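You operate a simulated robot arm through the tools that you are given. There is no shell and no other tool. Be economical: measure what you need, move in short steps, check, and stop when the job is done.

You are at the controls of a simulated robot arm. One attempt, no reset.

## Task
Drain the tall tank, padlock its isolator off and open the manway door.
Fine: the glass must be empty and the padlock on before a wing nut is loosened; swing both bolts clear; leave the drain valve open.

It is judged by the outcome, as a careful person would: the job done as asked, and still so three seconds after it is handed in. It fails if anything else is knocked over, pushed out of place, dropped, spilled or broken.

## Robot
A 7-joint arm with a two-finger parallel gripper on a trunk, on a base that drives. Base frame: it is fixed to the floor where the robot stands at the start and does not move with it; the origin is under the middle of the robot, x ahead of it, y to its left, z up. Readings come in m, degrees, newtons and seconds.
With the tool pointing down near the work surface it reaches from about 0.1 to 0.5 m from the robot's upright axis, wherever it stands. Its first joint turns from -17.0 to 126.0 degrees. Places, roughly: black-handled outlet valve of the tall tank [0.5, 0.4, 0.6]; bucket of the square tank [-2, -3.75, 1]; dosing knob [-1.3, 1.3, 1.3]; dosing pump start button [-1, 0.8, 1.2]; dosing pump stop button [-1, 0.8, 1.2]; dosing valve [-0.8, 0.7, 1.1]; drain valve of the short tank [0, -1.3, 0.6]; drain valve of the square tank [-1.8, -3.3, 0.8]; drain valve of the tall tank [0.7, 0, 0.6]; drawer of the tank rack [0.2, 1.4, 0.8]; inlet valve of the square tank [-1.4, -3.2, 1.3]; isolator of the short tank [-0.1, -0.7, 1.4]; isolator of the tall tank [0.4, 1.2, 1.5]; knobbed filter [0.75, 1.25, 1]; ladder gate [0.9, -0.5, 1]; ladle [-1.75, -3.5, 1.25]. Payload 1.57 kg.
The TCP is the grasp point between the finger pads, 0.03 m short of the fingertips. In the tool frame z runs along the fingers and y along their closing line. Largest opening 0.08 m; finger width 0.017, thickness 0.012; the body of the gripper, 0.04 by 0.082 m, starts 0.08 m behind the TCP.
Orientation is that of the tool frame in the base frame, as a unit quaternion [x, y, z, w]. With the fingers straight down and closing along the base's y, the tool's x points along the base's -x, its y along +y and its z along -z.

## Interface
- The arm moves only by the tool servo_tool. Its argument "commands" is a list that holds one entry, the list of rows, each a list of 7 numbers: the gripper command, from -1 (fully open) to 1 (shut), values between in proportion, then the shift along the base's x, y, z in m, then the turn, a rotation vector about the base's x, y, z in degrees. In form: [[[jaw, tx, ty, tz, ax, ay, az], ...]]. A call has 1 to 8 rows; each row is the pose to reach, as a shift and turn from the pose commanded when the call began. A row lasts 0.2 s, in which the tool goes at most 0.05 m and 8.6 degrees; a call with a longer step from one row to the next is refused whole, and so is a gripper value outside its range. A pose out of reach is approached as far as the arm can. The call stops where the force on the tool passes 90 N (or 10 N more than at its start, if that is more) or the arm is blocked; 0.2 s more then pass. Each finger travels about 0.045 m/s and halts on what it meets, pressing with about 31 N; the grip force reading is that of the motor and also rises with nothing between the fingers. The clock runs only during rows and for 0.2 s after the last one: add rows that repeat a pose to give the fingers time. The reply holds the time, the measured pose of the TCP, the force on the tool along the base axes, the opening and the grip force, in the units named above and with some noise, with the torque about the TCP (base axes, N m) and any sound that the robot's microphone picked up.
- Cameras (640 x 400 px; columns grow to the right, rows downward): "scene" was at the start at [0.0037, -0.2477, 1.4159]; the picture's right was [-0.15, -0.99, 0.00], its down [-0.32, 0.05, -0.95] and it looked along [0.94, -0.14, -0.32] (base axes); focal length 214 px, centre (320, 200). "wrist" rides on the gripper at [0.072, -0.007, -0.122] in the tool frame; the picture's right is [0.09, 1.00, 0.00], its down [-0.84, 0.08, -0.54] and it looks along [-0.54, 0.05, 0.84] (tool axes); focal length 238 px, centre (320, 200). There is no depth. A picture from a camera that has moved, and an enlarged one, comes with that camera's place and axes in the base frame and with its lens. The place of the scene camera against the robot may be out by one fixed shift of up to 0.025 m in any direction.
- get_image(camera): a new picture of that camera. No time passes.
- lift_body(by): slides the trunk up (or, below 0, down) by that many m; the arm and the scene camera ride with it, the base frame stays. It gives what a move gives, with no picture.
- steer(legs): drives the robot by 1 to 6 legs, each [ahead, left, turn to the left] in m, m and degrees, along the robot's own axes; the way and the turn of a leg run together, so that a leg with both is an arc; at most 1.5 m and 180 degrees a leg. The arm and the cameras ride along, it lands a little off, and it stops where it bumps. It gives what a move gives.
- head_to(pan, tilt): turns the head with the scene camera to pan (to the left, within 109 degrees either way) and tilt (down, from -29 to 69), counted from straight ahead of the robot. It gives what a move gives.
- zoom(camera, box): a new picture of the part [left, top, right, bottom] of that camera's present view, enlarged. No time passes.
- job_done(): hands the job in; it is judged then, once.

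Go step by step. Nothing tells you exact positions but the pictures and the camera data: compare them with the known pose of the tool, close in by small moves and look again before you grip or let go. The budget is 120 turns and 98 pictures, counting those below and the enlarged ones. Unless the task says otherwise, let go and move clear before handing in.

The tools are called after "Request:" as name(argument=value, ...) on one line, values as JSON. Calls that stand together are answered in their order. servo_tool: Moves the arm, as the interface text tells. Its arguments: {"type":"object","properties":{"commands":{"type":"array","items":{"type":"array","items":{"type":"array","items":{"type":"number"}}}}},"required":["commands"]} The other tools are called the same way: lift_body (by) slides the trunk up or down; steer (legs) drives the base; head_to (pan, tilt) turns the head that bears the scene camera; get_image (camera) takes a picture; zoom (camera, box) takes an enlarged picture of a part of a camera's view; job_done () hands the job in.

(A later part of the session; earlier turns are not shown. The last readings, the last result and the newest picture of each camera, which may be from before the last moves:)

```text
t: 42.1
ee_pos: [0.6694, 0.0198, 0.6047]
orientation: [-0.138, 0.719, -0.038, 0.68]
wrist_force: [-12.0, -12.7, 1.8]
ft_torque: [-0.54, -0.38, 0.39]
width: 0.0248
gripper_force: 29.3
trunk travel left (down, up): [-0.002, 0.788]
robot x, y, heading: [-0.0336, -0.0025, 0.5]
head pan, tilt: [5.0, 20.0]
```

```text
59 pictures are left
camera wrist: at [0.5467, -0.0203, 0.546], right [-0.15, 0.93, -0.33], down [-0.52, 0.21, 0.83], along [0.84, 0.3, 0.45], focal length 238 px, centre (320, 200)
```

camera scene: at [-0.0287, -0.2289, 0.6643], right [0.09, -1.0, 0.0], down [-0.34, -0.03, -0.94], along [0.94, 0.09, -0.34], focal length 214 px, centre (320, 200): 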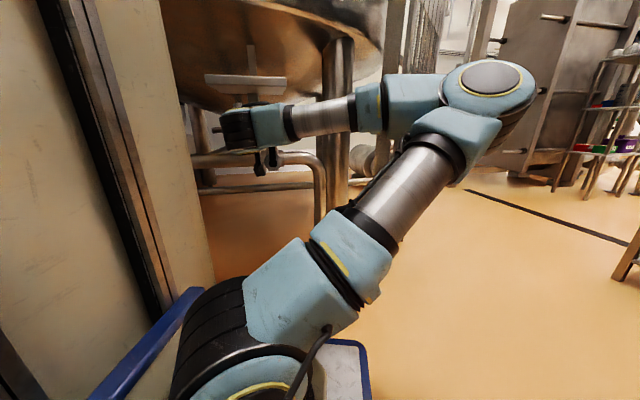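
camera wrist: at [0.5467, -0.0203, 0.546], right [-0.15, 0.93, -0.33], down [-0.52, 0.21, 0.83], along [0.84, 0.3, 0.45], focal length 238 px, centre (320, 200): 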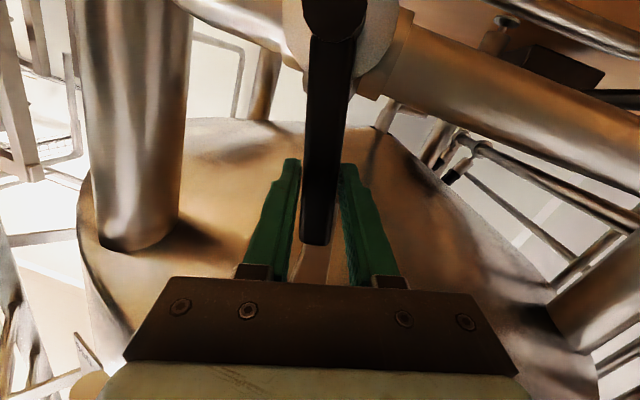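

It turns this way. Continue the arc.

Request:
servo_tool(commands=[[[0.8, -0.003, 0.0113, -0.0041, -7.8, -1.4, 0], [0.8, -0.006, 0.0219, -0.0098, -15.7, -2.8, 0], [0.8, -0.009, 0.0316, -0.0168, -23.5, -4.2, 0], [0.8, -0.011, 0.0402, -0.0252, -31.4, -5.6, 0], [0.8, -0.014, 0.0476, -0.0346, -39.2, -7, 0], [0.8, -0.016, 0.0536, -0.045, -47, -8.4, 0], [0.8, -0.018, 0.0581, -0.0561, -54.9, -9.8, 0], [0.8, -0.019, 0.061, -0.0678, -62.7, -11.2, 0]]])

Request:
get_image(camera="wrist")

```text
t: 43.9
ee_pos: [0.6499, 0.0823, 0.5373]
orientation: [-0.47, 0.528, -0.418, 0.57]
wrist_force: [27.7, -7.2, 1.2]
ft_torque: [-0.6, 0.59, 0.0]
width: 0.0228
gripper_force: 35.5
trunk travel left (down, up): [-0.002, 0.788]
robot x, y, heading: [-0.0369, -0.0015, 0.5]
head pan, tilt: [5.0, 20.0]
```

```text
58 pictures are left
camera wrist: at [0.5346, 0.0009, 0.5292], right [-0.01, 0.12, -0.99], down [-0.62, 0.78, 0.1], along [0.79, 0.62, 0.06], focal length 238 px, centre (320, 200)
```

wrist: 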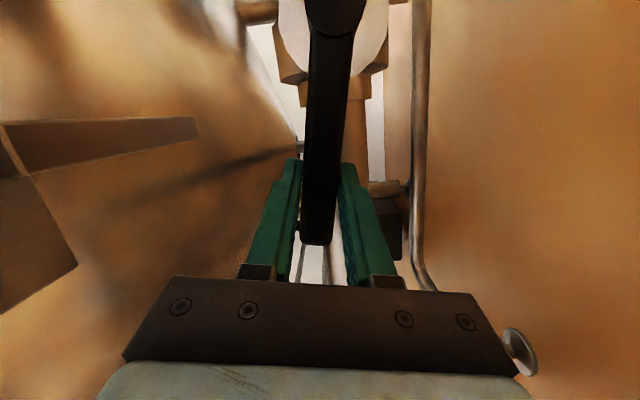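

Nearly horizontal; push the last bit.

Request:
servo_tool(commands=[[[0.8, 0, 0.001, -0.012, -7.8, -1.4, 0], [0.8, 0, 0.001, -0.019, -12, -2, 0], [0.8, 0, 0.001, -0.022, -14, -2.2, 0]]])

Request:
get_image(camera="scene")

```text
t: 44.7
ee_pos: [0.6482, 0.0851, 0.5197]
orientation: [0.525, -0.462, 0.489, -0.521]
wrist_force: [-15.3, -23.0, 34.5]
ft_torque: [0.7, 0.59, -0.07]
width: 0.0228
gripper_force: 34.9
trunk travel left (down, up): [-0.002, 0.788]
robot x, y, heading: [-0.0329, -0.0032, 0.4]
head pan, tilt: [5.0, 20.0]
```

```text
57 pictures are left
camera scene: at [-0.0292, -0.2295, 0.6649], right [0.09, -1.0, 0.0], down [-0.34, -0.03, -0.94], along [0.94, 0.09, -0.34], focal length 214 px, centre (320, 200)
```

scene: 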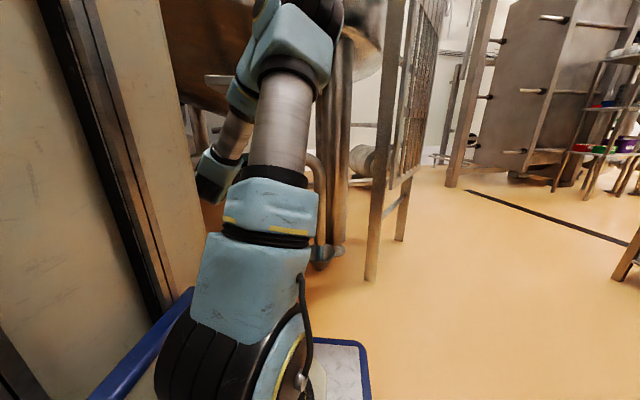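

The lever is at its stop, parallel to the pipe. Release and back off.

Request:
servo_tool(commands=[[[0.8, 0, 0, 0.004, 0, 0, 0], [-1, 0, 0, 0.004, 0, 0, 0], [-1, 0, 0, 0.004, 0, 0, 0], [-1, 0, 0, 0.004, 0, 0, 0], [-1, -0.03, -0.005, 0.004, 0, 0, 0], [-1, -0.06, -0.01, 0.004, 0, 0, 0], [-1, -0.09, -0.016, 0.004, 0, 0, 0]]])

Request:
get_image(camera="wrist")

```text
t: 46.5
ee_pos: [0.613, 0.0134, 0.5344]
orientation: [0.47, -0.507, 0.534, -0.487]
wrist_force: [-0.1, 0.2, -0.1]
ft_torque: [0.02, 0.01, 0.03]
width: 0.0803
gripper_force: 0.0
out of reach, approached as far as the arm can: row 7
trunk travel left (down, up): [-0.002, 0.788]
robot x, y, heading: [-0.0345, -0.0019, 0.4]
head pan, tilt: [5.0, 20.0]
stopped in row 7: the arm was blocked; the commanded pose is now the measured one
```

```text
56 pictures are left
camera wrist: at [0.4864, -0.0486, 0.5361], right [0.04, -0.1, -0.99], down [-0.47, 0.88, -0.11], along [0.88, 0.47, -0.02], focal length 238 px, centre (320, 200)
```

wrist: 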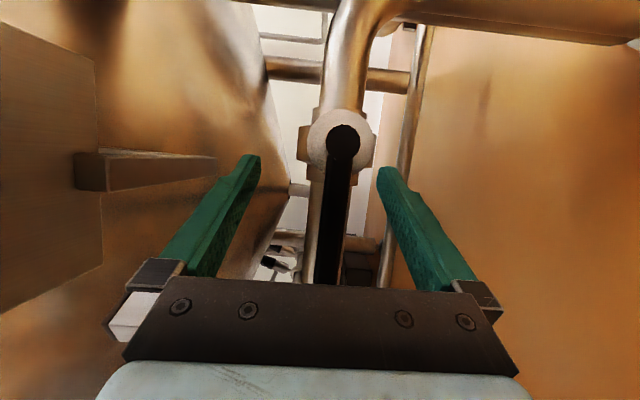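

The lever now lies along the pipe. I'll unroll the wrist and exit to the right of the tray, then check the level.

Request:
servo_tool(commands=[[[-1, -0.01, -0.02, 0.01, 8, 1.4, 0], [-1, -0.01, -0.04, 0.02, 16, 2.8, 0], [-1, -0.02, -0.06, 0.03, 24, 4.2, 0], [-1, -0.02, -0.08, 0.04, 32, 5.6, 0], [-1, -0.03, -0.1, 0.05, 40, 7, 0], [-1, -0.03, -0.12, 0.06, 48, 8.4, 0], [-1, -0.04, -0.14, 0.07, 56, 9.8, 0], [-1, -0.05, -0.17, 0.08, 64, 11.2, 0]]])

Request:
get_image(camera="scene")

```text
t: 48.3
ee_pos: [0.5825, -0.1206, 0.6115]
orientation: [-0.181, 0.756, -0.145, 0.613]
wrist_force: [0.0, 0.2, 0.1]
ft_torque: [-0.01, 0.0, 0.04]
width: 0.0801
gripper_force: 0.0
out of reach, approached as far as the arm can: row 7, 8
trunk travel left (down, up): [-0.002, 0.788]
robot x, y, heading: [-0.0345, -0.0032, 0.5]
head pan, tilt: [5.0, 20.0]
```

```text
55 pictures are left
camera scene: at [-0.0287, -0.229, 0.6643], right [0.09, -1.0, 0.0], down [-0.34, -0.03, -0.94], along [0.94, 0.09, -0.34], focal length 214 px, centre (320, 200)
```

scene: 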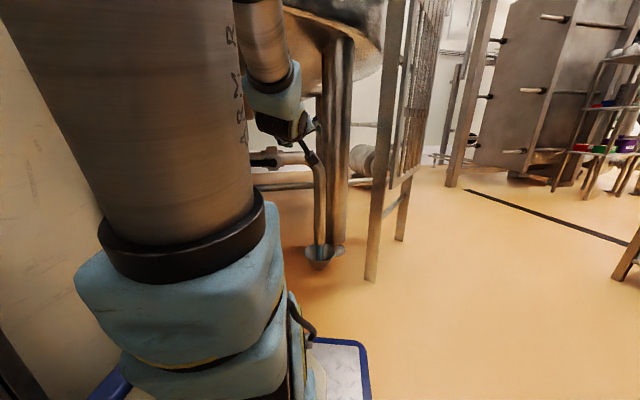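

I'll move further right, clear of the tray, before raising.

Request:
servo_tool(commands=[[[-1, 0, -0.03, 0, 8, 0, 0], [-1, -0.01, -0.06, 0, 16, 0, 0], [-1, -0.01, -0.08, 0, 20, 0, 0], [-1, -0.01, -0.08, 0, 20, 0, 0]]])

Request:
get_image(camera="wrist")

```text
t: 49.3
ee_pos: [0.5909, -0.1116, 0.6305]
orientation: [-0.06, 0.773, -0.031, 0.631]
wrist_force: [0.3, 0.1, -0.7]
ft_torque: [-0.01, -0.02, 0.02]
width: 0.0799
gripper_force: 0.2
out of reach, approached as far as the arm can: row 1, 2, 3, 4
trunk travel left (down, up): [-0.002, 0.788]
robot x, y, heading: [-0.0335, -0.0041, 0.4]
head pan, tilt: [5.0, 20.0]
```

```text
54 pictures are left
camera wrist: at [0.4578, -0.1301, 0.5861], right [-0.07, 0.97, -0.21], down [-0.37, 0.17, 0.91], along [0.93, 0.14, 0.35], focal length 238 px, centre (320, 200)
```

wrist: 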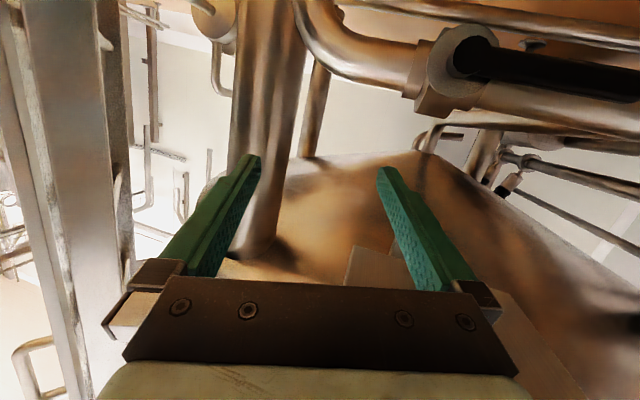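

The arm is at its joint limit on the right; I'll shut the fingers and strafe the base right a little to clear the tray.

Request:
servo_tool(commands=[[[1, 0, 0, 0, 0, 0, 0], [1, 0, 0, 0, 0, 0, 0], [1, 0, 0, 0, 0, 0, 0], [1, 0, 0, 0, 0, 0, 0]]])

Request:
steer(legs=[[0.0, -0.1, 0]])

```text
t: 50.3
ee_pos: [0.5908, -0.1122, 0.6298]
orientation: [-0.06, 0.773, -0.032, 0.631]
wrist_force: [-0.6, 0.6, -0.1]
ft_torque: [0.0, -0.01, 0.02]
width: 0.0001
gripper_force: 4.0
trunk travel left (down, up): [-0.002, 0.788]
robot x, y, heading: [-0.0339, -0.0021, 0.3]
head pan, tilt: [5.0, 20.0]
```

```text
t: 51.0
ee_pos: [0.5932, -0.1195, 0.6315]
orientation: [-0.06, 0.772, -0.033, 0.631]
wrist_force: [0.6, -0.5, -0.7]
ft_torque: [-0.01, -0.04, -0.01]
width: 0.0001
gripper_force: 21.4
trunk travel left (down, up): [-0.002, 0.788]
robot x, y, heading: [-0.0328, -0.0126, 0.6]
head pan, tilt: [5.0, 20.0]
stopped in leg 1: the robot was blocked; the commanded pose is now the measured one
```

Something on the right blocks the base. Let me look down there.

Request:
head_to(pan=-100, tilt=55)

Request:
get_image(camera="scene")

```text
t: 52.9
ee_pos: [0.5929, -0.1192, 0.6302]
orientation: [-0.06, 0.772, -0.032, 0.632]
wrist_force: [0.5, -0.6, -0.9]
ft_torque: [0.01, 0.0, 0.0]
width: 0.0
gripper_force: 20.8
trunk travel left (down, up): [-0.002, 0.788]
robot x, y, heading: [-0.0372, -0.0112, 0.1]
head pan, tilt: [-100.0, 55.0]
```

```text
53 pictures are left
camera scene: at [-0.131, -0.3164, 0.6122], right [-0.99, 0.17, 0.0], down [0.14, 0.81, -0.57], along [-0.1, -0.57, -0.82], focal length 214 px, centre (320, 200)
```

scene: 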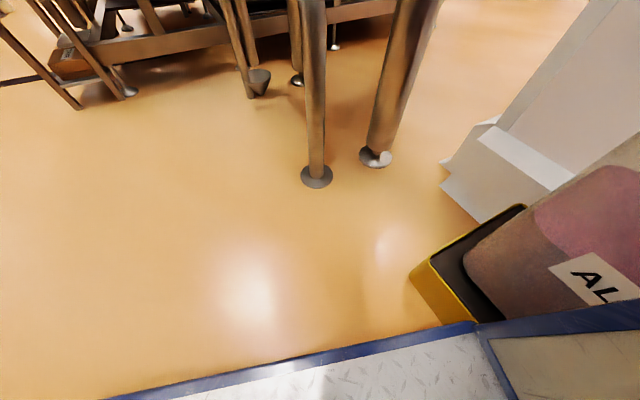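

A sack on a dolly stands at my rear right, so the base can't go there. I'll pull the hand back in x to get in front of the tray instead.

Request:
servo_tool(commands=[[[1, -0.03, -0.01, 0, 0, 0, 0], [1, -0.06, -0.02, 0, 0, 0, 0], [1, -0.08, -0.03, 0, 0, 4, 0], [1, -0.09, -0.04, 0, 0, 8, 0]]])

Request:
get_image(camera="wrist")

```text
t: 53.9
ee_pos: [0.5747, -0.1272, 0.5787]
orientation: [-0.061, 0.815, -0.029, 0.576]
wrist_force: [0.2, 0.8, 0.7]
ft_torque: [0.02, -0.04, -0.01]
width: 0.0
gripper_force: 21.2
out of reach, approached as far as the arm can: row 1, 2, 3, 4
trunk travel left (down, up): [-0.002, 0.788]
robot x, y, heading: [-0.0344, -0.0106, 0.5]
head pan, tilt: [-100.0, 55.0]
```

```text
52 pictures are left
camera wrist: at [0.4368, -0.1451, 0.5529], right [-0.1, 0.97, -0.2], down [-0.24, 0.17, 0.95], along [0.97, 0.14, 0.22], focal length 238 px, centre (320, 200)
```

wrist: 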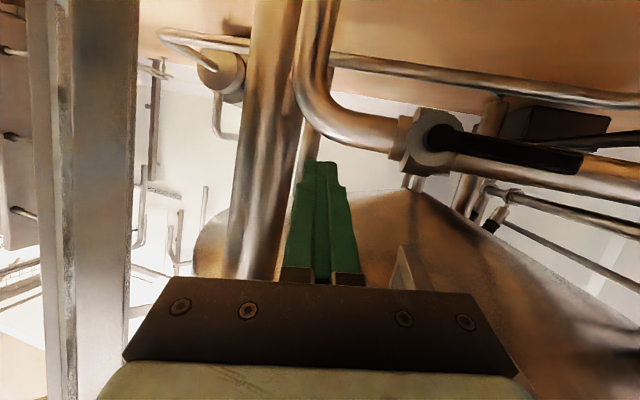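

I'll yaw the tool a little so its body swings further right, away from the tray, then raise in small steps.

Request:
servo_tool(commands=[[[1, 0, 0.0, 0, 0, 0, 6], [1, 0, 0.0, 0, 0, 0, 12]]])

Request:
head_to(pan=5, tilt=0)

Request:
get_image(camera="scene")

```text
t: 54.5
ee_pos: [0.575, -0.1094, 0.5835]
orientation: [-0.08, 0.814, -0.018, 0.575]
wrist_force: [-0.2, -0.3, 0.0]
ft_torque: [0.0, -0.02, 0.0]
width: 0.0
gripper_force: 21.7
out of reach, approached as far as the arm can: row 1, 2
trunk travel left (down, up): [-0.002, 0.788]
robot x, y, heading: [-0.0308, -0.0082, 0.5]
head pan, tilt: [-100.0, 55.0]
```

```text
t: 56.3
ee_pos: [0.5773, -0.1104, 0.5838]
orientation: [-0.079, 0.815, -0.019, 0.574]
wrist_force: [-0.4, 0.1, 0.4]
ft_torque: [-0.01, 0.0, 0.02]
width: 0.0003
gripper_force: 21.4
trunk travel left (down, up): [-0.002, 0.788]
robot x, y, heading: [-0.0363, -0.012, 0.6]
head pan, tilt: [5.0, 0.0]
```

```text
51 pictures are left
camera scene: at [-0.0293, -0.237, 0.6966], right [0.09, -1.0, 0.0], down [0.0, 0.0, -1.0], along [1.0, 0.09, 0.0], focal length 214 px, centre (320, 200)
```

scene: 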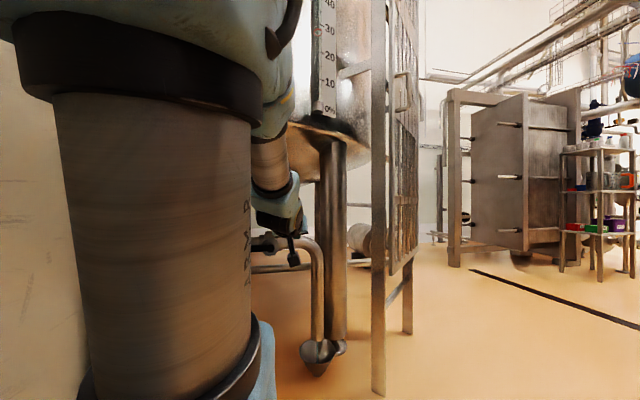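

Fingers should clear the tray by ~2 cm. Check the gauge first, then raise in steps.

Request:
zoom(camera="scene", box=[240, 0, 400, 260])

Request:
lift_body(by=0.1)

Request:
zoom(camera="scene", box=[220, 130, 380, 290])

```text
1.54 times, centred on (320, 130) of scene
camera zoom: at [-0.0293, -0.237, 0.6966], right [0.09, -1.0, 0.0], down [0.0, 0.0, -1.0], along [1.0, 0.09, 0.0], focal length 330 px, centre (320, 308)
```

zoom: 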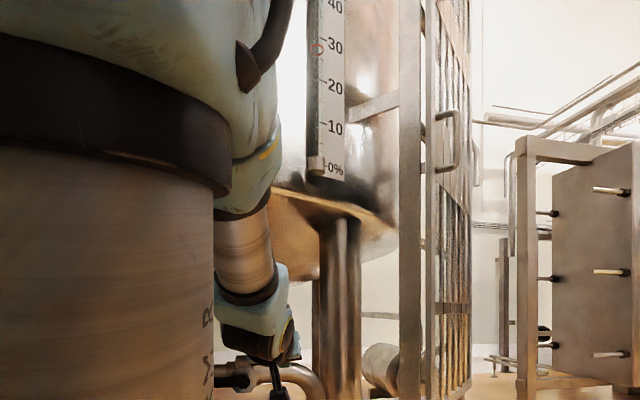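

```text
t: 57.6
ee_pos: [0.5769, -0.1084, 0.684]
orientation: [-0.08, 0.814, -0.018, 0.575]
wrist_force: [-0.1, 0.1, 0.4]
ft_torque: [-0.03, 0.01, 0.01]
width: 0.0
gripper_force: 21.2
trunk travel left (down, up): [-0.102, 0.688]
robot x, y, heading: [-0.0309, -0.0096, 0.6]
head pan, tilt: [5.0, 0.0]
```

```text
2.50 times, centred on (300, 210) of scene
camera zoom: at [-0.0293, -0.2369, 0.7966], right [0.09, -1.0, 0.0], down [0.0, 0.0, -1.0], along [1.0, 0.09, 0.0], focal length 536 px, centre (370, 175)
```

zoom: 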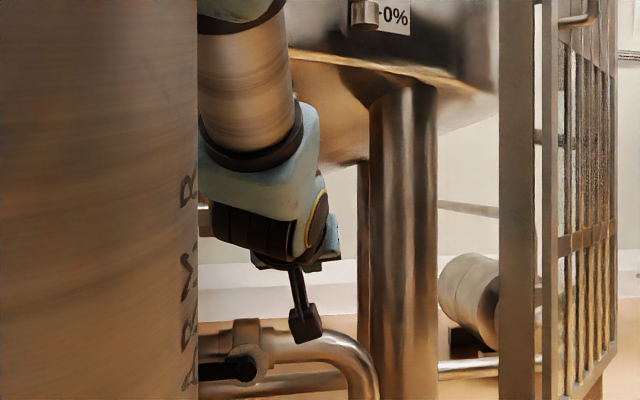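

The glass now reads empty and the lever is horizontal. Keep raising carefully.

Request:
lift_body(by=0.06)

Request:
get_image(camera="wrist")

```text
t: 58.6
ee_pos: [0.5766, -0.1086, 0.7426]
orientation: [-0.078, 0.814, -0.02, 0.575]
wrist_force: [-0.5, 0.0, -0.4]
ft_torque: [-0.01, 0.03, 0.01]
width: 0.0
gripper_force: 21.2
trunk travel left (down, up): [-0.162, 0.628]
robot x, y, heading: [-0.0316, -0.0129, 0.2]
head pan, tilt: [5.0, 0.0]
```

```text
48 pictures are left
camera wrist: at [0.4392, -0.1333, 0.7189], right [-0.14, 0.97, -0.21], down [-0.24, 0.17, 0.95], along [0.96, 0.18, 0.21], focal length 238 px, centre (320, 200)
```

wrist: 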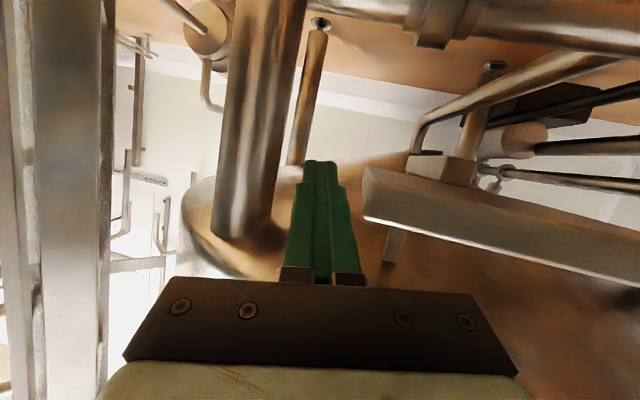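

The tray is clear of the fingers and the hand body. Keep raising.

Request:
lift_body(by=0.1)

Request:
get_image(camera="wrist")

```text
t: 59.9
ee_pos: [0.5753, -0.1084, 0.8448]
orientation: [-0.079, 0.814, -0.018, 0.575]
wrist_force: [1.0, -0.1, 0.1]
ft_torque: [0.01, 0.01, -0.06]
width: 0.0
gripper_force: 21.2
trunk travel left (down, up): [-0.262, 0.528]
robot x, y, heading: [-0.0328, -0.0111, 0.5]
head pan, tilt: [5.0, 0.0]
```

```text
47 pictures are left
camera wrist: at [0.4392, -0.1333, 0.8189], right [-0.14, 0.97, -0.21], down [-0.24, 0.17, 0.95], along [0.96, 0.18, 0.21], focal length 238 px, centre (320, 200)
```

wrist: 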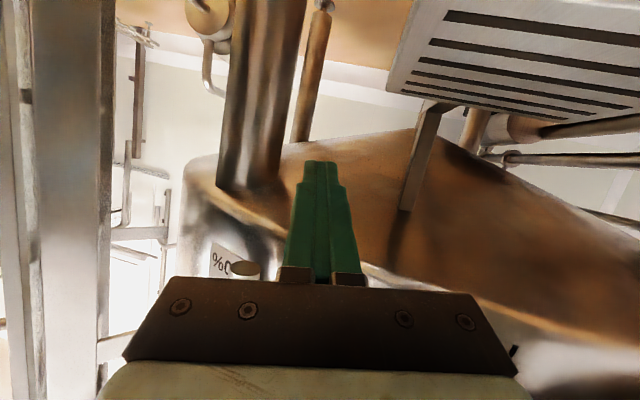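

Past the tray. Now pitch the tool down again and pull back, ready to rise in front of the tank.

Request:
servo_tool(commands=[[[0, -0.01, 0.01, 0.01, 0, 8, 0], [-1, -0.02, 0.02, 0.03, 0, 16, 0], [-1, -0.03, 0.03, 0.05, 0, 24, 0], [-1, -0.04, 0.04, 0.07, 0, 32, 0], [-1, -0.05, 0.05, 0.08, 0, 40, 0], [-1, -0.07, 0.06, 0.09, 0, 48, 0], [-1, -0.08, 0.07, 0.1, 0, 56, 0], [-1, -0.09, 0.07, 0.1, 0, 64, 0]]])

Request:
lift_body(by=0.35)

Request:
get_image(camera="wrist")

```text
t: 61.7
ee_pos: [0.4855, -0.0394, 0.9418]
orientation: [-0.078, 0.995, 0.027, 0.055]
wrist_force: [0.8, 0.0, -0.1]
ft_torque: [-0.01, -0.04, 0.03]
width: 0.0799
gripper_force: 0.1
out of reach, approached as far as the arm can: row 1, 2, 3, 4, 5, 6
trunk travel left (down, up): [-0.262, 0.528]
robot x, y, heading: [-0.0301, -0.0121, 0.3]
head pan, tilt: [5.0, 0.0]
```

```text
t: 65.2
ee_pos: [0.4874, -0.0383, 1.294]
orientation: [-0.077, 0.995, 0.026, 0.055]
wrist_force: [0.1, 0.1, -0.4]
ft_torque: [0.02, 0.02, 0.03]
width: 0.08
gripper_force: 0.1
trunk travel left (down, up): [-0.612, 0.178]
robot x, y, heading: [-0.0289, -0.0096, 0.4]
head pan, tilt: [5.0, 0.0]
```

```text
46 pictures are left
camera wrist: at [0.4044, -0.0625, 1.4055], right [-0.25, 0.97, 0.03], down [0.75, 0.17, 0.64], along [0.61, 0.18, -0.77], focal length 238 px, centre (320, 200)
```

wrist: 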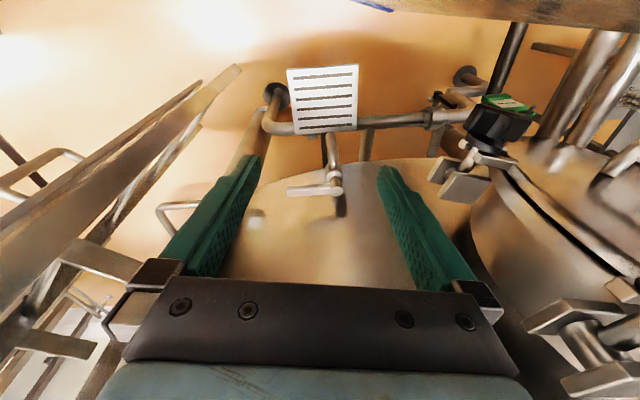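

Drain done, glass emptying. Now raise fully and fold the arm over the deck, then strafe left to the isolator panel.

Request:
lift_body(by=0.175)

Request:
servo_tool(commands=[[[-1, -0.03, 0.02, 0.03, 0, 0, 0], [-1, -0.06, 0.05, 0.06, 0, 0, 0], [-1, -0.09, 0.08, 0.08, 0, 0, 0], [-1, -0.12, 0.11, 0.08, 0, 0, 0], [-1, -0.15, 0.14, 0.08, 0, 0, 0], [-1, -0.18, 0.17, 0.08, 0, 0, 0], [-1, -0.21, 0.2, 0.08, 0, 0, 0], [-1, -0.24, 0.22, 0.08, 0, 0, 0]]])

Request:
head_to(pan=55, tilt=5)

Request:
get_image(camera="scene")

```text
t: 67.1
ee_pos: [0.4858, -0.0377, 1.4667]
orientation: [-0.078, 0.995, 0.027, 0.056]
wrist_force: [0.3, -0.3, -0.2]
ft_torque: [0.0, -0.01, -0.02]
width: 0.08
gripper_force: 0.2
trunk travel left (down, up): [-0.787, 0.003]
robot x, y, heading: [-0.0318, -0.014, 0.3]
head pan, tilt: [5.0, 0.0]
```

```text
refused: row 2 steps farther than a row can; nothing moved
```

```text
t: 68.3
ee_pos: [0.4871, -0.039, 1.4681]
orientation: [-0.077, 0.995, 0.026, 0.055]
wrist_force: [-0.1, -1.3, 0.5]
ft_torque: [0.05, -0.03, 0.0]
width: 0.08
gripper_force: 0.1
trunk travel left (down, up): [-0.787, 0.003]
robot x, y, heading: [-0.031, -0.0095, 0.4]
head pan, tilt: [55.0, 5.0]
```

```text
45 pictures are left
camera scene: at [-0.0667, -0.1698, 1.4737], right [0.82, -0.57, 0.0], down [-0.05, -0.07, -1.0], along [0.57, 0.82, -0.09], focal length 214 px, centre (320, 200)
```

scene: 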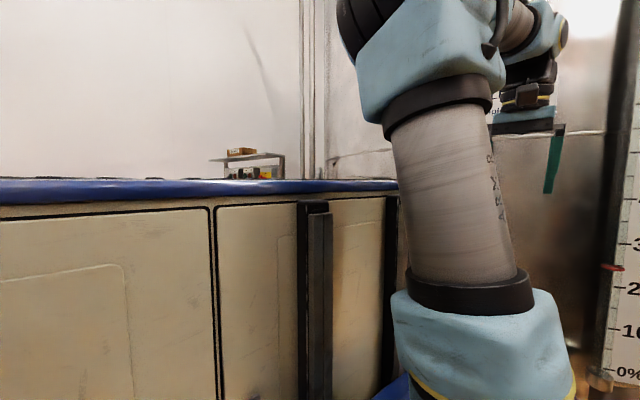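

Request:
servo_tool(commands=[[[-1, -0.03, 0.02, 0.02, 0, 0, 0], [-1, -0.06, 0.045, 0.04, 0, 0, 0], [-1, -0.09, 0.075, 0.06, 0, 0, 0], [-1, -0.12, 0.105, 0.07, 0, 0, 0], [-1, -0.15, 0.135, 0.08, 0, 0, 0], [-1, -0.18, 0.165, 0.08, 0, 0, 0], [-1, -0.21, 0.195, 0.08, 0, 0, 0], [-1, -0.24, 0.22, 0.08, 0, 0, 0]]])

Request:
steer(legs=[[0.0, 0.3, 0]])

Request:
get_image(camera="scene")

```text
t: 70.1
ee_pos: [0.4218, -0.0137, 1.5809]
orientation: [-0.082, 0.995, 0.027, 0.054]
wrist_force: [-0.1, 0.2, -0.7]
ft_torque: [-0.01, -0.01, 0.02]
width: 0.0801
gripper_force: 0.2
out of reach, approached as far as the arm can: row 2, 3, 4, 5, 6, 7, 8
trunk travel left (down, up): [-0.787, 0.003]
robot x, y, heading: [-0.0303, -0.0108, 0.3]
head pan, tilt: [55.0, 5.0]
```

```text
t: 72.1
ee_pos: [0.4207, 0.2843, 1.5821]
orientation: [-0.083, 0.995, 0.027, 0.053]
wrist_force: [0.4, 0.7, -0.3]
ft_torque: [0.02, 0.01, 0.02]
width: 0.0799
gripper_force: 0.0
trunk travel left (down, up): [-0.787, 0.003]
robot x, y, heading: [-0.0332, 0.2838, 0.7]
head pan, tilt: [55.0, 5.0]
```

```text
44 pictures are left
camera scene: at [-0.0685, 0.1269, 1.4736], right [0.82, -0.57, 0.0], down [-0.05, -0.07, -1.0], along [0.57, 0.82, -0.09], focal length 214 px, centre (320, 200)
```

scene: 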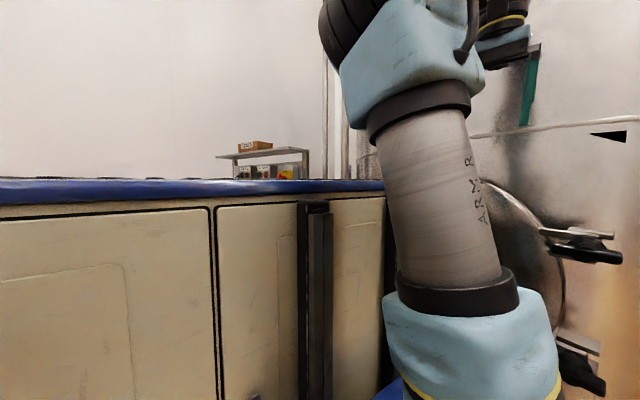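

Strafing works. Continue left.

Request:
steer(legs=[[0.0, 0.3, 0]])

Request:
get_image(camera="scene")

Request:
get_image(camera="wrist")

```text
t: 74.2
ee_pos: [0.4172, 0.5911, 1.5825]
orientation: [-0.084, 0.995, 0.027, 0.053]
wrist_force: [0.1, -0.2, 0.0]
ft_torque: [0.02, -0.04, -0.02]
width: 0.08
gripper_force: 0.2
trunk travel left (down, up): [-0.787, 0.003]
robot x, y, heading: [-0.0375, 0.5913, 0.8]
head pan, tilt: [55.0, 5.0]
```

```text
43 pictures are left
camera scene: at [-0.0708, 0.431, 1.4736], right [0.82, -0.57, 0.0], down [-0.05, -0.07, -1.0], along [0.56, 0.82, -0.09], focal length 214 px, centre (320, 200)
```

scene: 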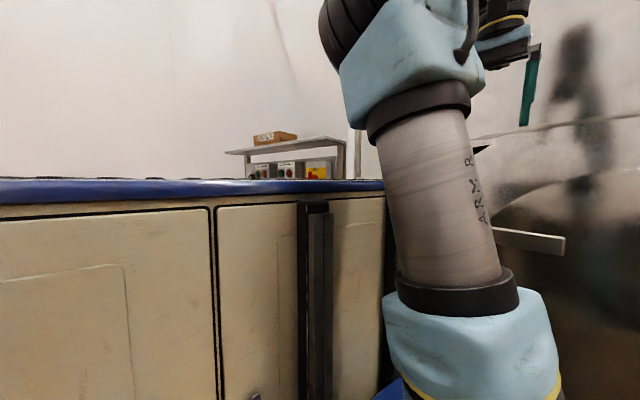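

```text
42 pictures are left
camera wrist: at [0.3358, 0.5646, 1.6946], right [-0.26, 0.96, 0.03], down [0.75, 0.18, 0.64], along [0.61, 0.19, -0.77], focal length 238 px, centre (320, 200)
```

wrist: 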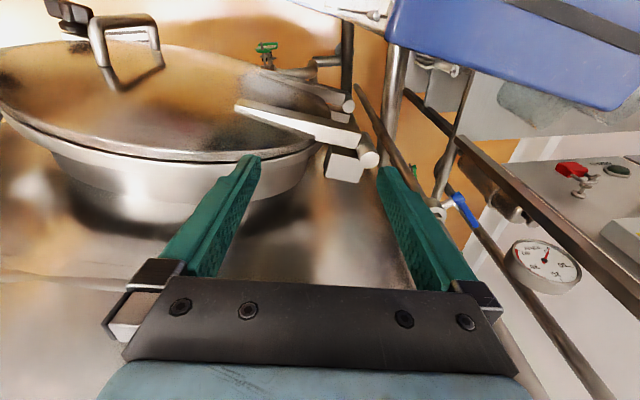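

I have the padlock at ≈(0.49, 1.31, 1.19), isolator above it ≈(0.5, 1.37, 1.47), panel facing (−0.94, −0.34) behind a low rack. I'll turn the robot left so the arm faces the panel.

Request:
steer(legs=[[0.06, 0.03, 20]])

Request:
head_to(pan=10, tilt=25)

Request:
get_image(camera="scene")

Request:
get_image(camera="wrist")

```text
t: 75.7
ee_pos: [0.4417, 0.7872, 1.5811]
orientation: [-0.258, 0.964, 0.035, 0.048]
wrist_force: [-0.3, 1.3, -0.3]
ft_torque: [0.01, -0.01, -0.01]
width: 0.0801
gripper_force: 0.1
trunk travel left (down, up): [-0.787, 0.003]
robot x, y, heading: [0.0162, 0.6311, 20.7]
head pan, tilt: [55.0, 5.0]
```

```text
t: 76.8
ee_pos: [0.4419, 0.7874, 1.5807]
orientation: [-0.258, 0.964, 0.037, 0.048]
wrist_force: [-0.2, -0.3, 0.2]
ft_torque: [-0.05, 0.05, 0.01]
width: 0.08
gripper_force: 0.0
trunk travel left (down, up): [-0.787, 0.003]
robot x, y, heading: [0.0172, 0.6331, 20.7]
head pan, tilt: [10.0, 25.0]
```

```text
41 pictures are left
camera scene: at [0.0931, 0.4302, 1.4412], right [0.51, -0.86, 0.0], down [-0.36, -0.22, -0.91], along [0.78, 0.47, -0.42], focal length 214 px, centre (320, 200)
```

scene: 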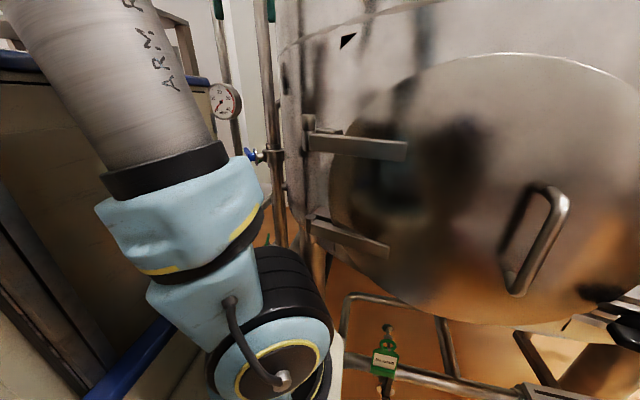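

```text
40 pictures are left
camera wrist: at [0.3737, 0.7354, 1.6946], right [-0.58, 0.81, 0.03], down [0.64, 0.43, 0.64], along [0.5, 0.39, -0.77], focal length 238 px, centre (320, 200)
```

wrist: 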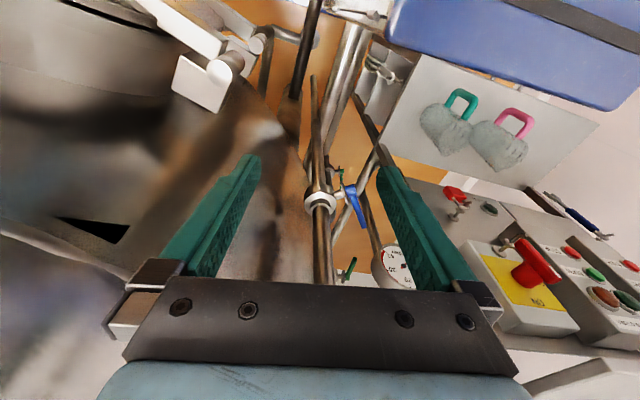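

Now it's clear: isolator ON (≈(0.47, 1.31, 1.455)), padlock below at ≈(0.478, 1.285, 1.19). Turn another 20° left and close in.

Request:
steer(legs=[[0.05, 0.085, 20]])

Request:
get_image(camera="wrist")

```text
t: 78.3
ee_pos: [0.3611, 1.0226, 1.5808]
orientation: [-0.422, 0.905, 0.044, 0.041]
wrist_force: [0.0, 0.1, 0.1]
ft_torque: [0.01, -0.01, 0.03]
width: 0.0802
gripper_force: 0.1
trunk travel left (down, up): [-0.787, 0.003]
robot x, y, heading: [0.015, 0.727, 40.8]
head pan, tilt: [10.0, 25.0]
```

```text
39 pictures are left
camera wrist: at [0.3157, 0.9498, 1.6946], right [-0.82, 0.57, 0.03], down [0.46, 0.62, 0.64], along [0.34, 0.54, -0.77], focal length 238 px, centre (320, 200)
```

wrist: 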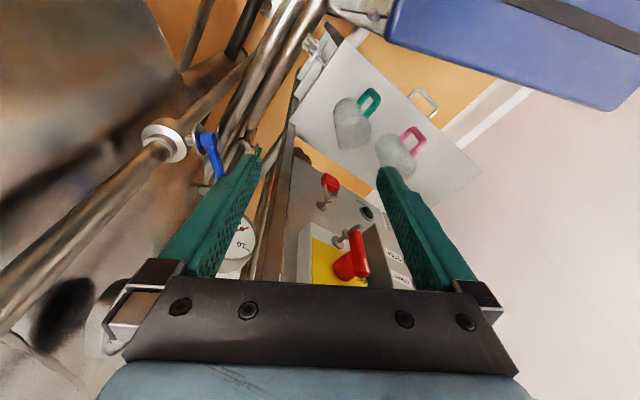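

Well placed. Pitch the tool up to face the panel for a proper look.

Request:
servo_tool(commands=[[[-1, 0, 0, 0, 6.2, -5.1, 0], [-1, 0, 0, 0, 12.4, -10.2, 0], [-1, 0, 0, 0, 18.6, -15.3, 0], [-1, 0, 0, 0, 24.8, -20.4, 0], [-1, 0, 0, 0, 31, -25.5, 0], [-1, 0, 0, 0, 37.2, -30.6, 0], [-1, 0, 0, 0, 43.4, -35.7, 0], [-1, 0, 0, 0, 49.6, -40.8, 0]]])

Request:
servo_tool(commands=[[[-1, -0.02, 0.01, 0, 0, 0, -8], [-1, -0.04, 0.02, 0, 0, 0, -16], [-1, -0.06, 0.03, 0, 0, 0, -24], [-1, -0.06, 0.03, 0, 0, 0, -32]]])

Request:
get_image(camera="wrist")

```text
t: 80.1
ee_pos: [0.5028, 1.1212, 1.4757]
orientation: [-0.364, 0.764, 0.248, 0.472]
wrist_force: [-0.5, 0.1, -0.9]
ft_torque: [-0.01, -0.04, -0.06]
width: 0.08
gripper_force: 0.1
out of reach, approached as far as the arm can: row 1, 2, 3, 4, 5, 6, 7, 8
trunk travel left (down, up): [-0.787, 0.003]
robot x, y, heading: [0.0138, 0.7284, 41.1]
head pan, tilt: [10.0, 25.0]
```

```text
t: 81.0
ee_pos: [0.5598, 1.0909, 1.4667]
orientation: [-0.281, 0.797, 0.164, 0.509]
wrist_force: [-74.4, 2.1, 9.4]
ft_torque: [-0.01, -0.01, -0.27]
width: 0.0377
gripper_force: 0.1
out of reach, approached as far as the arm can: row 1, 2, 3, 4
trunk travel left (down, up): [-0.787, 0.003]
robot x, y, heading: [0.013, 0.7273, 41.3]
head pan, tilt: [10.0, 25.0]
stopped in row 4: the force on the tool passed its limit at 116 N (the readings are from after the stop); the commanded pose is now the measured one
```

```text
38 pictures are left
camera wrist: at [0.4534, 0.9976, 1.4546], right [-0.64, 0.76, -0.11], down [-0.17, 0.0, 0.99], along [0.75, 0.65, 0.13], focal length 238 px, centre (320, 200)
```

wrist: 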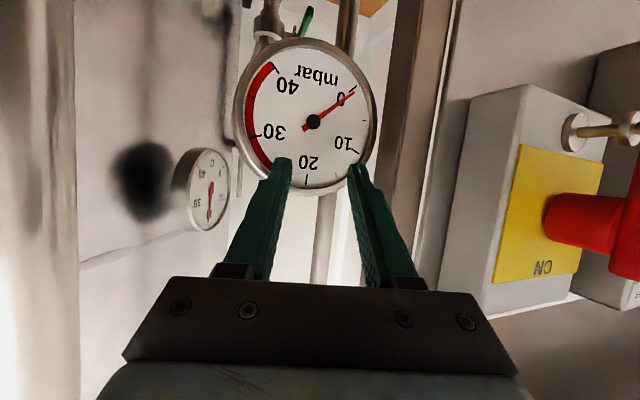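

The arm couldn't hold position and drifted into the pressure gauge pipe; back off at once, carefully.

Request:
servo_tool(commands=[[[-0.2, -0.025, -0.005, 0.015, 0, 0, 0], [-0.2, -0.05, -0.01, 0.03, 0, 0, 0]]])

Request:
get_image(camera="wrist")

Request:
head_to(pan=20, tilt=5)

Request:
get_image(camera="scene")

```text
t: 81.6
ee_pos: [0.5656, 1.0826, 1.4679]
orientation: [-0.275, 0.799, 0.161, 0.509]
wrist_force: [-77.7, -18.4, 12.4]
ft_torque: [-0.08, -0.04, -0.51]
width: 0.0191
gripper_force: 0.1
out of reach, approached as far as the arm can: row 1, 2
trunk travel left (down, up): [-0.787, 0.003]
robot x, y, heading: [0.0114, 0.7318, 40.9]
head pan, tilt: [10.0, 25.0]
```

```text
37 pictures are left
camera wrist: at [0.458, 0.9921, 1.4544], right [-0.63, 0.77, -0.11], down [-0.17, 0.0, 0.99], along [0.76, 0.64, 0.13], focal length 238 px, centre (320, 200)
```

wrist: 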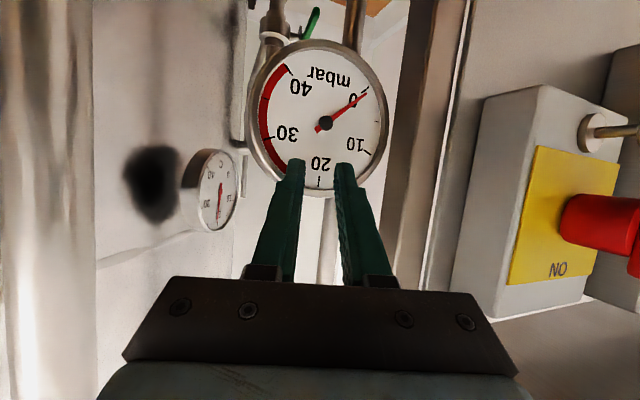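

```text
t: 82.5
ee_pos: [0.5654, 1.0824, 1.4663]
orientation: [-0.276, 0.798, 0.162, 0.51]
wrist_force: [-80.5, -20.3, 10.8]
ft_torque: [-0.08, 0.07, -0.6]
width: 0.0196
gripper_force: 0.0
trunk travel left (down, up): [-0.787, 0.003]
robot x, y, heading: [0.015, 0.7316, 41.1]
head pan, tilt: [20.0, 5.0]
```

```text
36 pictures are left
camera scene: at [0.1341, 0.577, 1.474], right [0.87, -0.49, 0.0], down [-0.04, -0.08, -1.0], along [0.48, 0.87, -0.08], focal length 214 px, centre (320, 200)
```

scene: 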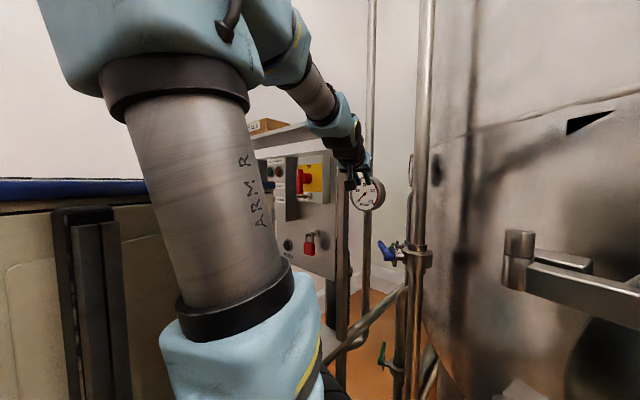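

Still pressed. I'll relieve it with the base: drive straight back a little.

Request:
steer(legs=[[-0.07, 0.0, 0]])

Request:
get_image(camera="wrist")

```text
t: 83.5
ee_pos: [0.5217, 1.0365, 1.4633]
orientation: [-0.274, 0.8, 0.162, 0.508]
wrist_force: [0.5, -0.6, -0.2]
ft_torque: [0.03, 0.03, 0.02]
width: 0.0479
gripper_force: 0.1
trunk travel left (down, up): [-0.787, 0.003]
robot x, y, heading: [-0.0385, 0.6825, 40.9]
head pan, tilt: [20.0, 5.0]
```

```text
35 pictures are left
camera wrist: at [0.4137, 0.9461, 1.4515], right [-0.63, 0.77, -0.1], down [-0.16, 0.0, 0.99], along [0.76, 0.64, 0.12], focal length 238 px, centre (320, 200)
```

wrist: 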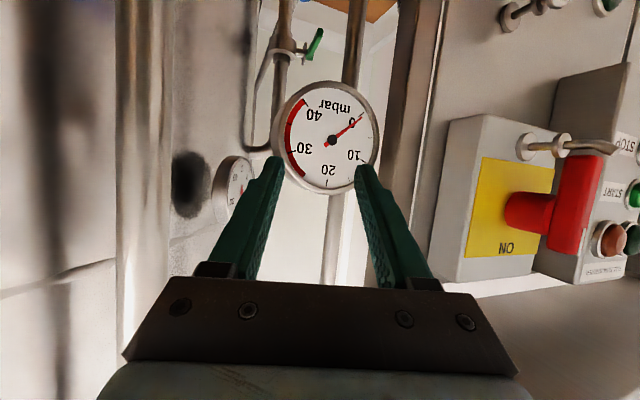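

The gauge looks intact and reads the same. Handle bar ≈(0.44, 1.22, 1.46). I'll swing the hand to a standoff before it, in small checked steps.

Request:
servo_tool(commands=[[[-1, -0.025, 0.03, 0, 0, 0, -4], [-1, -0.05, 0.06, 0, 0, 0, -8], [-1, -0.075, 0.09, 0, 0, 0, -12]]])

```text
t: 84.5
ee_pos: [0.5399, 1.0904, 1.4304]
orientation: [-0.248, 0.804, 0.163, 0.515]
wrist_force: [-1.1, 0.7, -0.3]
ft_torque: [-0.04, -0.02, -0.09]
width: 0.08
gripper_force: 0.1
out of reach, approached as far as the arm can: row 1, 2, 3
trunk travel left (down, up): [-0.787, 0.003]
robot x, y, heading: [-0.0418, 0.6791, 40.9]
head pan, tilt: [20.0, 5.0]
stopped in row 3: the arm was blocked; the commanded pose is now the measured one
```

The arm is at a joint limit in this fold. I'll try rising first, with a small test.

Request:
servo_tool(commands=[[[-1, 0.0, -0.02, 0.03, 0, 0, 0], [-1, 0, -0.04, 0.06, 0, 0, 0], [-1, 0, -0.05, 0.1, 0, 0, 0]]])

Request:
head_to(pan=20, tilt=-22)

Request:
get_image(camera="scene")

```text
t: 85.3
ee_pos: [0.5445, 1.0399, 1.5309]
orientation: [-0.249, 0.804, 0.165, 0.514]
wrist_force: [-0.8, 0.2, 0.0]
ft_torque: [0.0, 0.0, 0.0]
width: 0.08
gripper_force: 0.0
out of reach, approached as far as the arm can: row 3
trunk travel left (down, up): [-0.787, 0.003]
robot x, y, heading: [-0.0416, 0.6815, 40.9]
head pan, tilt: [20.0, 5.0]
```

```text
t: 86.2
ee_pos: [0.545, 1.0397, 1.5307]
orientation: [-0.248, 0.804, 0.164, 0.515]
wrist_force: [0.3, -0.9, -1.2]
ft_torque: [0.0, 0.0, 0.01]
width: 0.08
gripper_force: 0.1
trunk travel left (down, up): [-0.787, 0.003]
robot x, y, heading: [-0.0386, 0.6852, 41.1]
head pan, tilt: [20.0, -22.0]
```

```text
34 pictures are left
camera scene: at [0.0787, 0.517, 1.5134], right [0.87, -0.49, 0.0], down [0.18, 0.33, -0.93], along [0.45, 0.81, 0.37], focal length 214 px, centre (320, 200)
```

scene: 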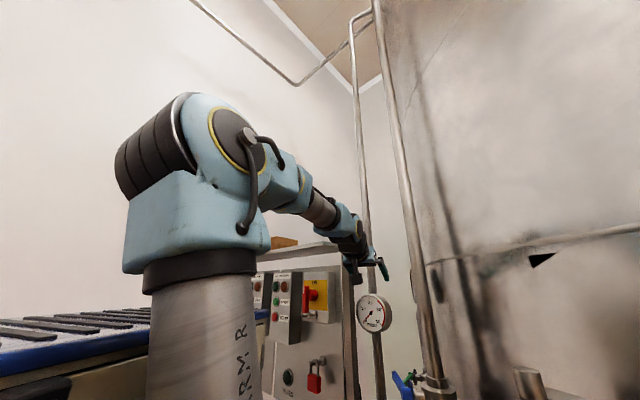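

The arm is folded near its limit because I'm close. I'll shift the base back-left a bit so the panel sits at a comfortable reach.

Request:
steer(legs=[[-0.03, 0.09, 0]])

Request:
servo_tool(commands=[[[-1, -0.01, 0.0, 0, 0, 0, -8], [-1, -0.03, 0.01, 0.0, 0, 0, -16]]])

Request:
get_image(camera="wrist")

```text
t: 87.3
ee_pos: [0.4642, 1.0868, 1.5316]
orientation: [-0.248, 0.804, 0.164, 0.514]
wrist_force: [0.3, -1.0, -0.1]
ft_torque: [0.0, 0.0, -0.01]
width: 0.0799
gripper_force: 0.1
trunk travel left (down, up): [-0.787, 0.003]
robot x, y, heading: [-0.1231, 0.7327, 40.6]
head pan, tilt: [20.0, -22.0]
```

```text
t: 87.9
ee_pos: [0.5393, 1.0309, 1.5202]
orientation: [-0.162, 0.826, 0.114, 0.528]
wrist_force: [-0.3, 0.7, -0.1]
ft_torque: [-0.04, 0.01, -0.07]
width: 0.08
gripper_force: 0.0
out of reach, approached as far as the arm can: row 1, 2
trunk travel left (down, up): [-0.787, 0.003]
robot x, y, heading: [-0.121, 0.7286, 40.9]
head pan, tilt: [20.0, -22.0]
```

```text
33 pictures are left
camera wrist: at [0.4117, 0.9724, 1.5058], right [-0.42, 0.9, -0.07], down [-0.16, 0.0, 0.99], along [0.89, 0.43, 0.14], focal length 238 px, centre (320, 200)
```

wrist: 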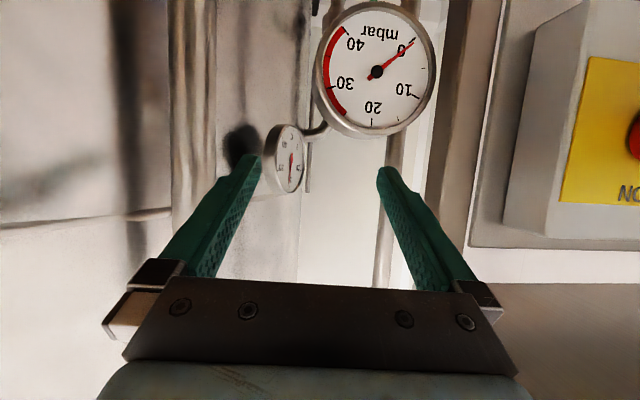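

The hand prefers to point radially from the arm base, so I'll work obliquely (azimuth ≈45°) and push the isolator handle with a closed finger. First turn back left and look.

Request:
servo_tool(commands=[[[0, -0.02, 0.02, 0.005, 0, 0, 5], [1, -0.05, 0.04, 0.01, 0, 0, 10], [1, -0.08, 0.06, 0.01, 0, 0, 16], [1, -0.1, 0.08, 0.01, 0, 0, 22]]])

Request:
get_image(camera="wrist")

```text
t: 88.9
ee_pos: [0.4375, 1.1126, 1.5325]
orientation: [-0.316, 0.78, 0.212, 0.496]
wrist_force: [0.5, -0.2, 0.2]
ft_torque: [0.0, 0.0, 0.0]
width: 0.0
gripper_force: 3.2
trunk travel left (down, up): [-0.787, 0.003]
robot x, y, heading: [-0.119, 0.7337, 41.2]
head pan, tilt: [20.0, -22.0]
```

```text
32 pictures are left
camera wrist: at [0.3424, 1.0101, 1.5181], right [-0.73, 0.68, -0.07], down [-0.14, -0.06, 0.99], along [0.67, 0.73, 0.14], focal length 238 px, centre (320, 200)
```

wrist: 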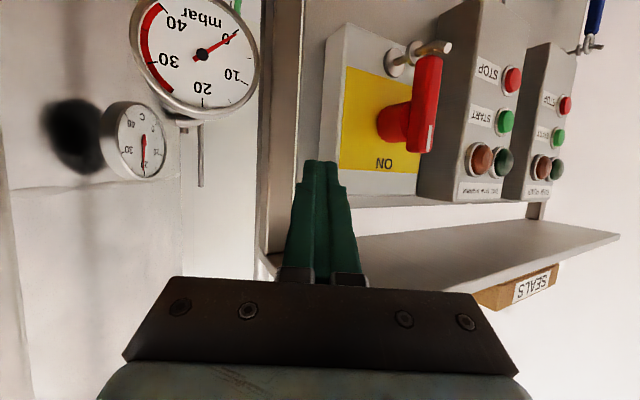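

Handle: hub ≈(0.476, 1.242, 1.465), bar ≈0.05 in front, top at z 1.50; panel horizontal confirmed as (−0.34, 0.94). I approach the bar's top from the right with closed fingers.

Request:
servo_tool(commands=[[[1, 0.0075, 0.0027, -0.028, 0, 0, 0], [1, -0.006, 0.04, -0.028, 0, 0, 0], [1, -0.016, 0.068, -0.028, 0, 0, 0]]])

Request:
get_image(camera="wrist")

```text
t: 89.7
ee_pos: [0.422, 1.18, 1.505]
orientation: [-0.314, 0.78, 0.212, 0.497]
wrist_force: [0.3, -0.9, -0.2]
ft_torque: [-0.01, 0.04, 0.02]
width: 0.0001
gripper_force: 21.2
trunk travel left (down, up): [-0.787, 0.003]
robot x, y, heading: [-0.1172, 0.7305, 40.9]
head pan, tilt: [20.0, -22.0]
```

```text
31 pictures are left
camera wrist: at [0.3271, 1.0763, 1.4903], right [-0.73, 0.68, -0.06], down [-0.14, -0.06, 0.99], along [0.67, 0.73, 0.14], focal length 238 px, centre (320, 200)
```

wrist: 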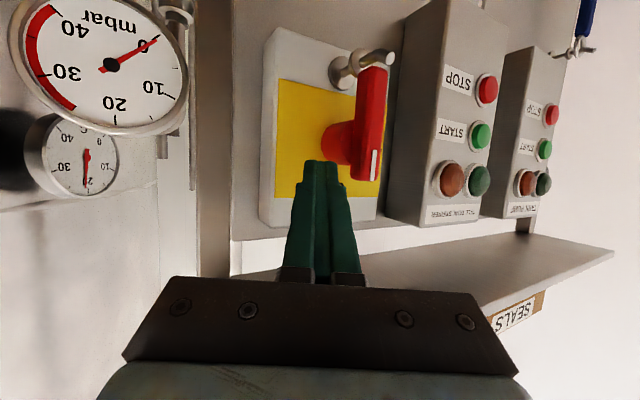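

Tip is right beside the bar's top, as planned. Push it over to the left.

Request:
servo_tool(commands=[[[1, -0.006, 0.017, 0, 0, 0, 0], [1, -0.0102, 0.0282, 0.003, 0, 0, 0], [1, -0.0155, 0.043, 0.0065, 0, 0, 0], [1, -0.0197, 0.0545, 0.002, 0, 0, 0], [1, -0.023, 0.064, -0.008, 0, 0, 0], [1, -0.0248, 0.0686, -0.014, 0, 0, 0], [1, -0.0248, 0.0686, -0.022, 0, 0, 0]]])

Request:
get_image(camera="wrist")

```text
t: 91.3
ee_pos: [0.4095, 1.2378, 1.498]
orientation: [-0.313, 0.77, 0.222, 0.51]
wrist_force: [-6.3, -24.6, 81.8]
ft_torque: [0.87, -1.41, 0.11]
width: 0.0001
gripper_force: 21.3
out of reach, approached as far as the arm can: row 4, 5, 6, 7
trunk travel left (down, up): [-0.787, 0.003]
robot x, y, heading: [-0.1206, 0.7274, 40.9]
head pan, tilt: [20.0, -22.0]
```

```text
30 pictures are left
camera wrist: at [0.3156, 1.1349, 1.4776], right [-0.73, 0.68, -0.06], down [-0.17, -0.09, 0.98], along [0.66, 0.73, 0.18], focal length 238 px, centre (320, 200)
```

wrist: 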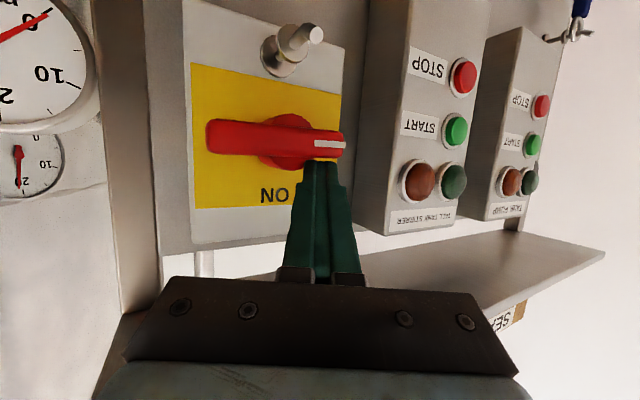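

The handle is horizontal (OFF) and at its stop; the lock peg is free. Release upward and back off, then look at the padlock.

Request:
servo_tool(commands=[[[1, 0.0, -0.005, 0.025, 0, 0, 0], [1, -0.03, -0.035, 0.025, 0, 0, 0], [0, -0.05, -0.07, 0.02, 0, 0, 0], [-1, -0.05, -0.1, 0.0, 0, 0, 0], [-1, -0.05, -0.1, -0.03, 0, 0, 0]]])

Request:
get_image(camera="wrist")

```text
t: 92.5
ee_pos: [0.3792, 1.1475, 1.4429]
orientation: [-0.317, 0.779, 0.215, 0.496]
wrist_force: [0.5, 0.1, 1.2]
ft_torque: [0.02, 0.0, 0.04]
width: 0.0661
gripper_force: 0.2
out of reach, approached as far as the arm can: row 2, 3, 4, 5
trunk travel left (down, up): [-0.787, 0.003]
robot x, y, heading: [-0.1207, 0.7329, 40.9]
head pan, tilt: [20.0, -22.0]
```

```text
29 pictures are left
camera wrist: at [0.2845, 1.0445, 1.4291], right [-0.73, 0.68, -0.06], down [-0.14, -0.06, 0.99], along [0.67, 0.73, 0.14], focal length 238 px, centre (320, 200)
```

wrist: 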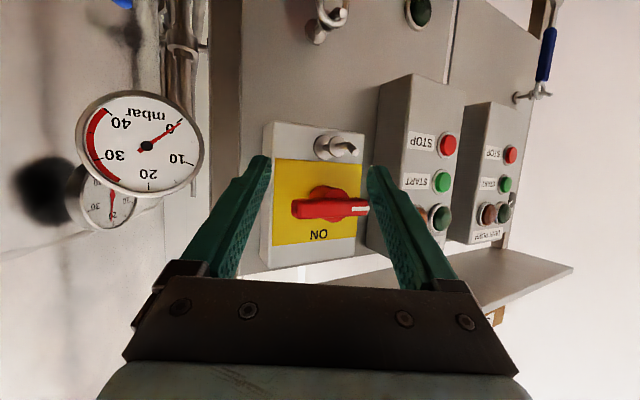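

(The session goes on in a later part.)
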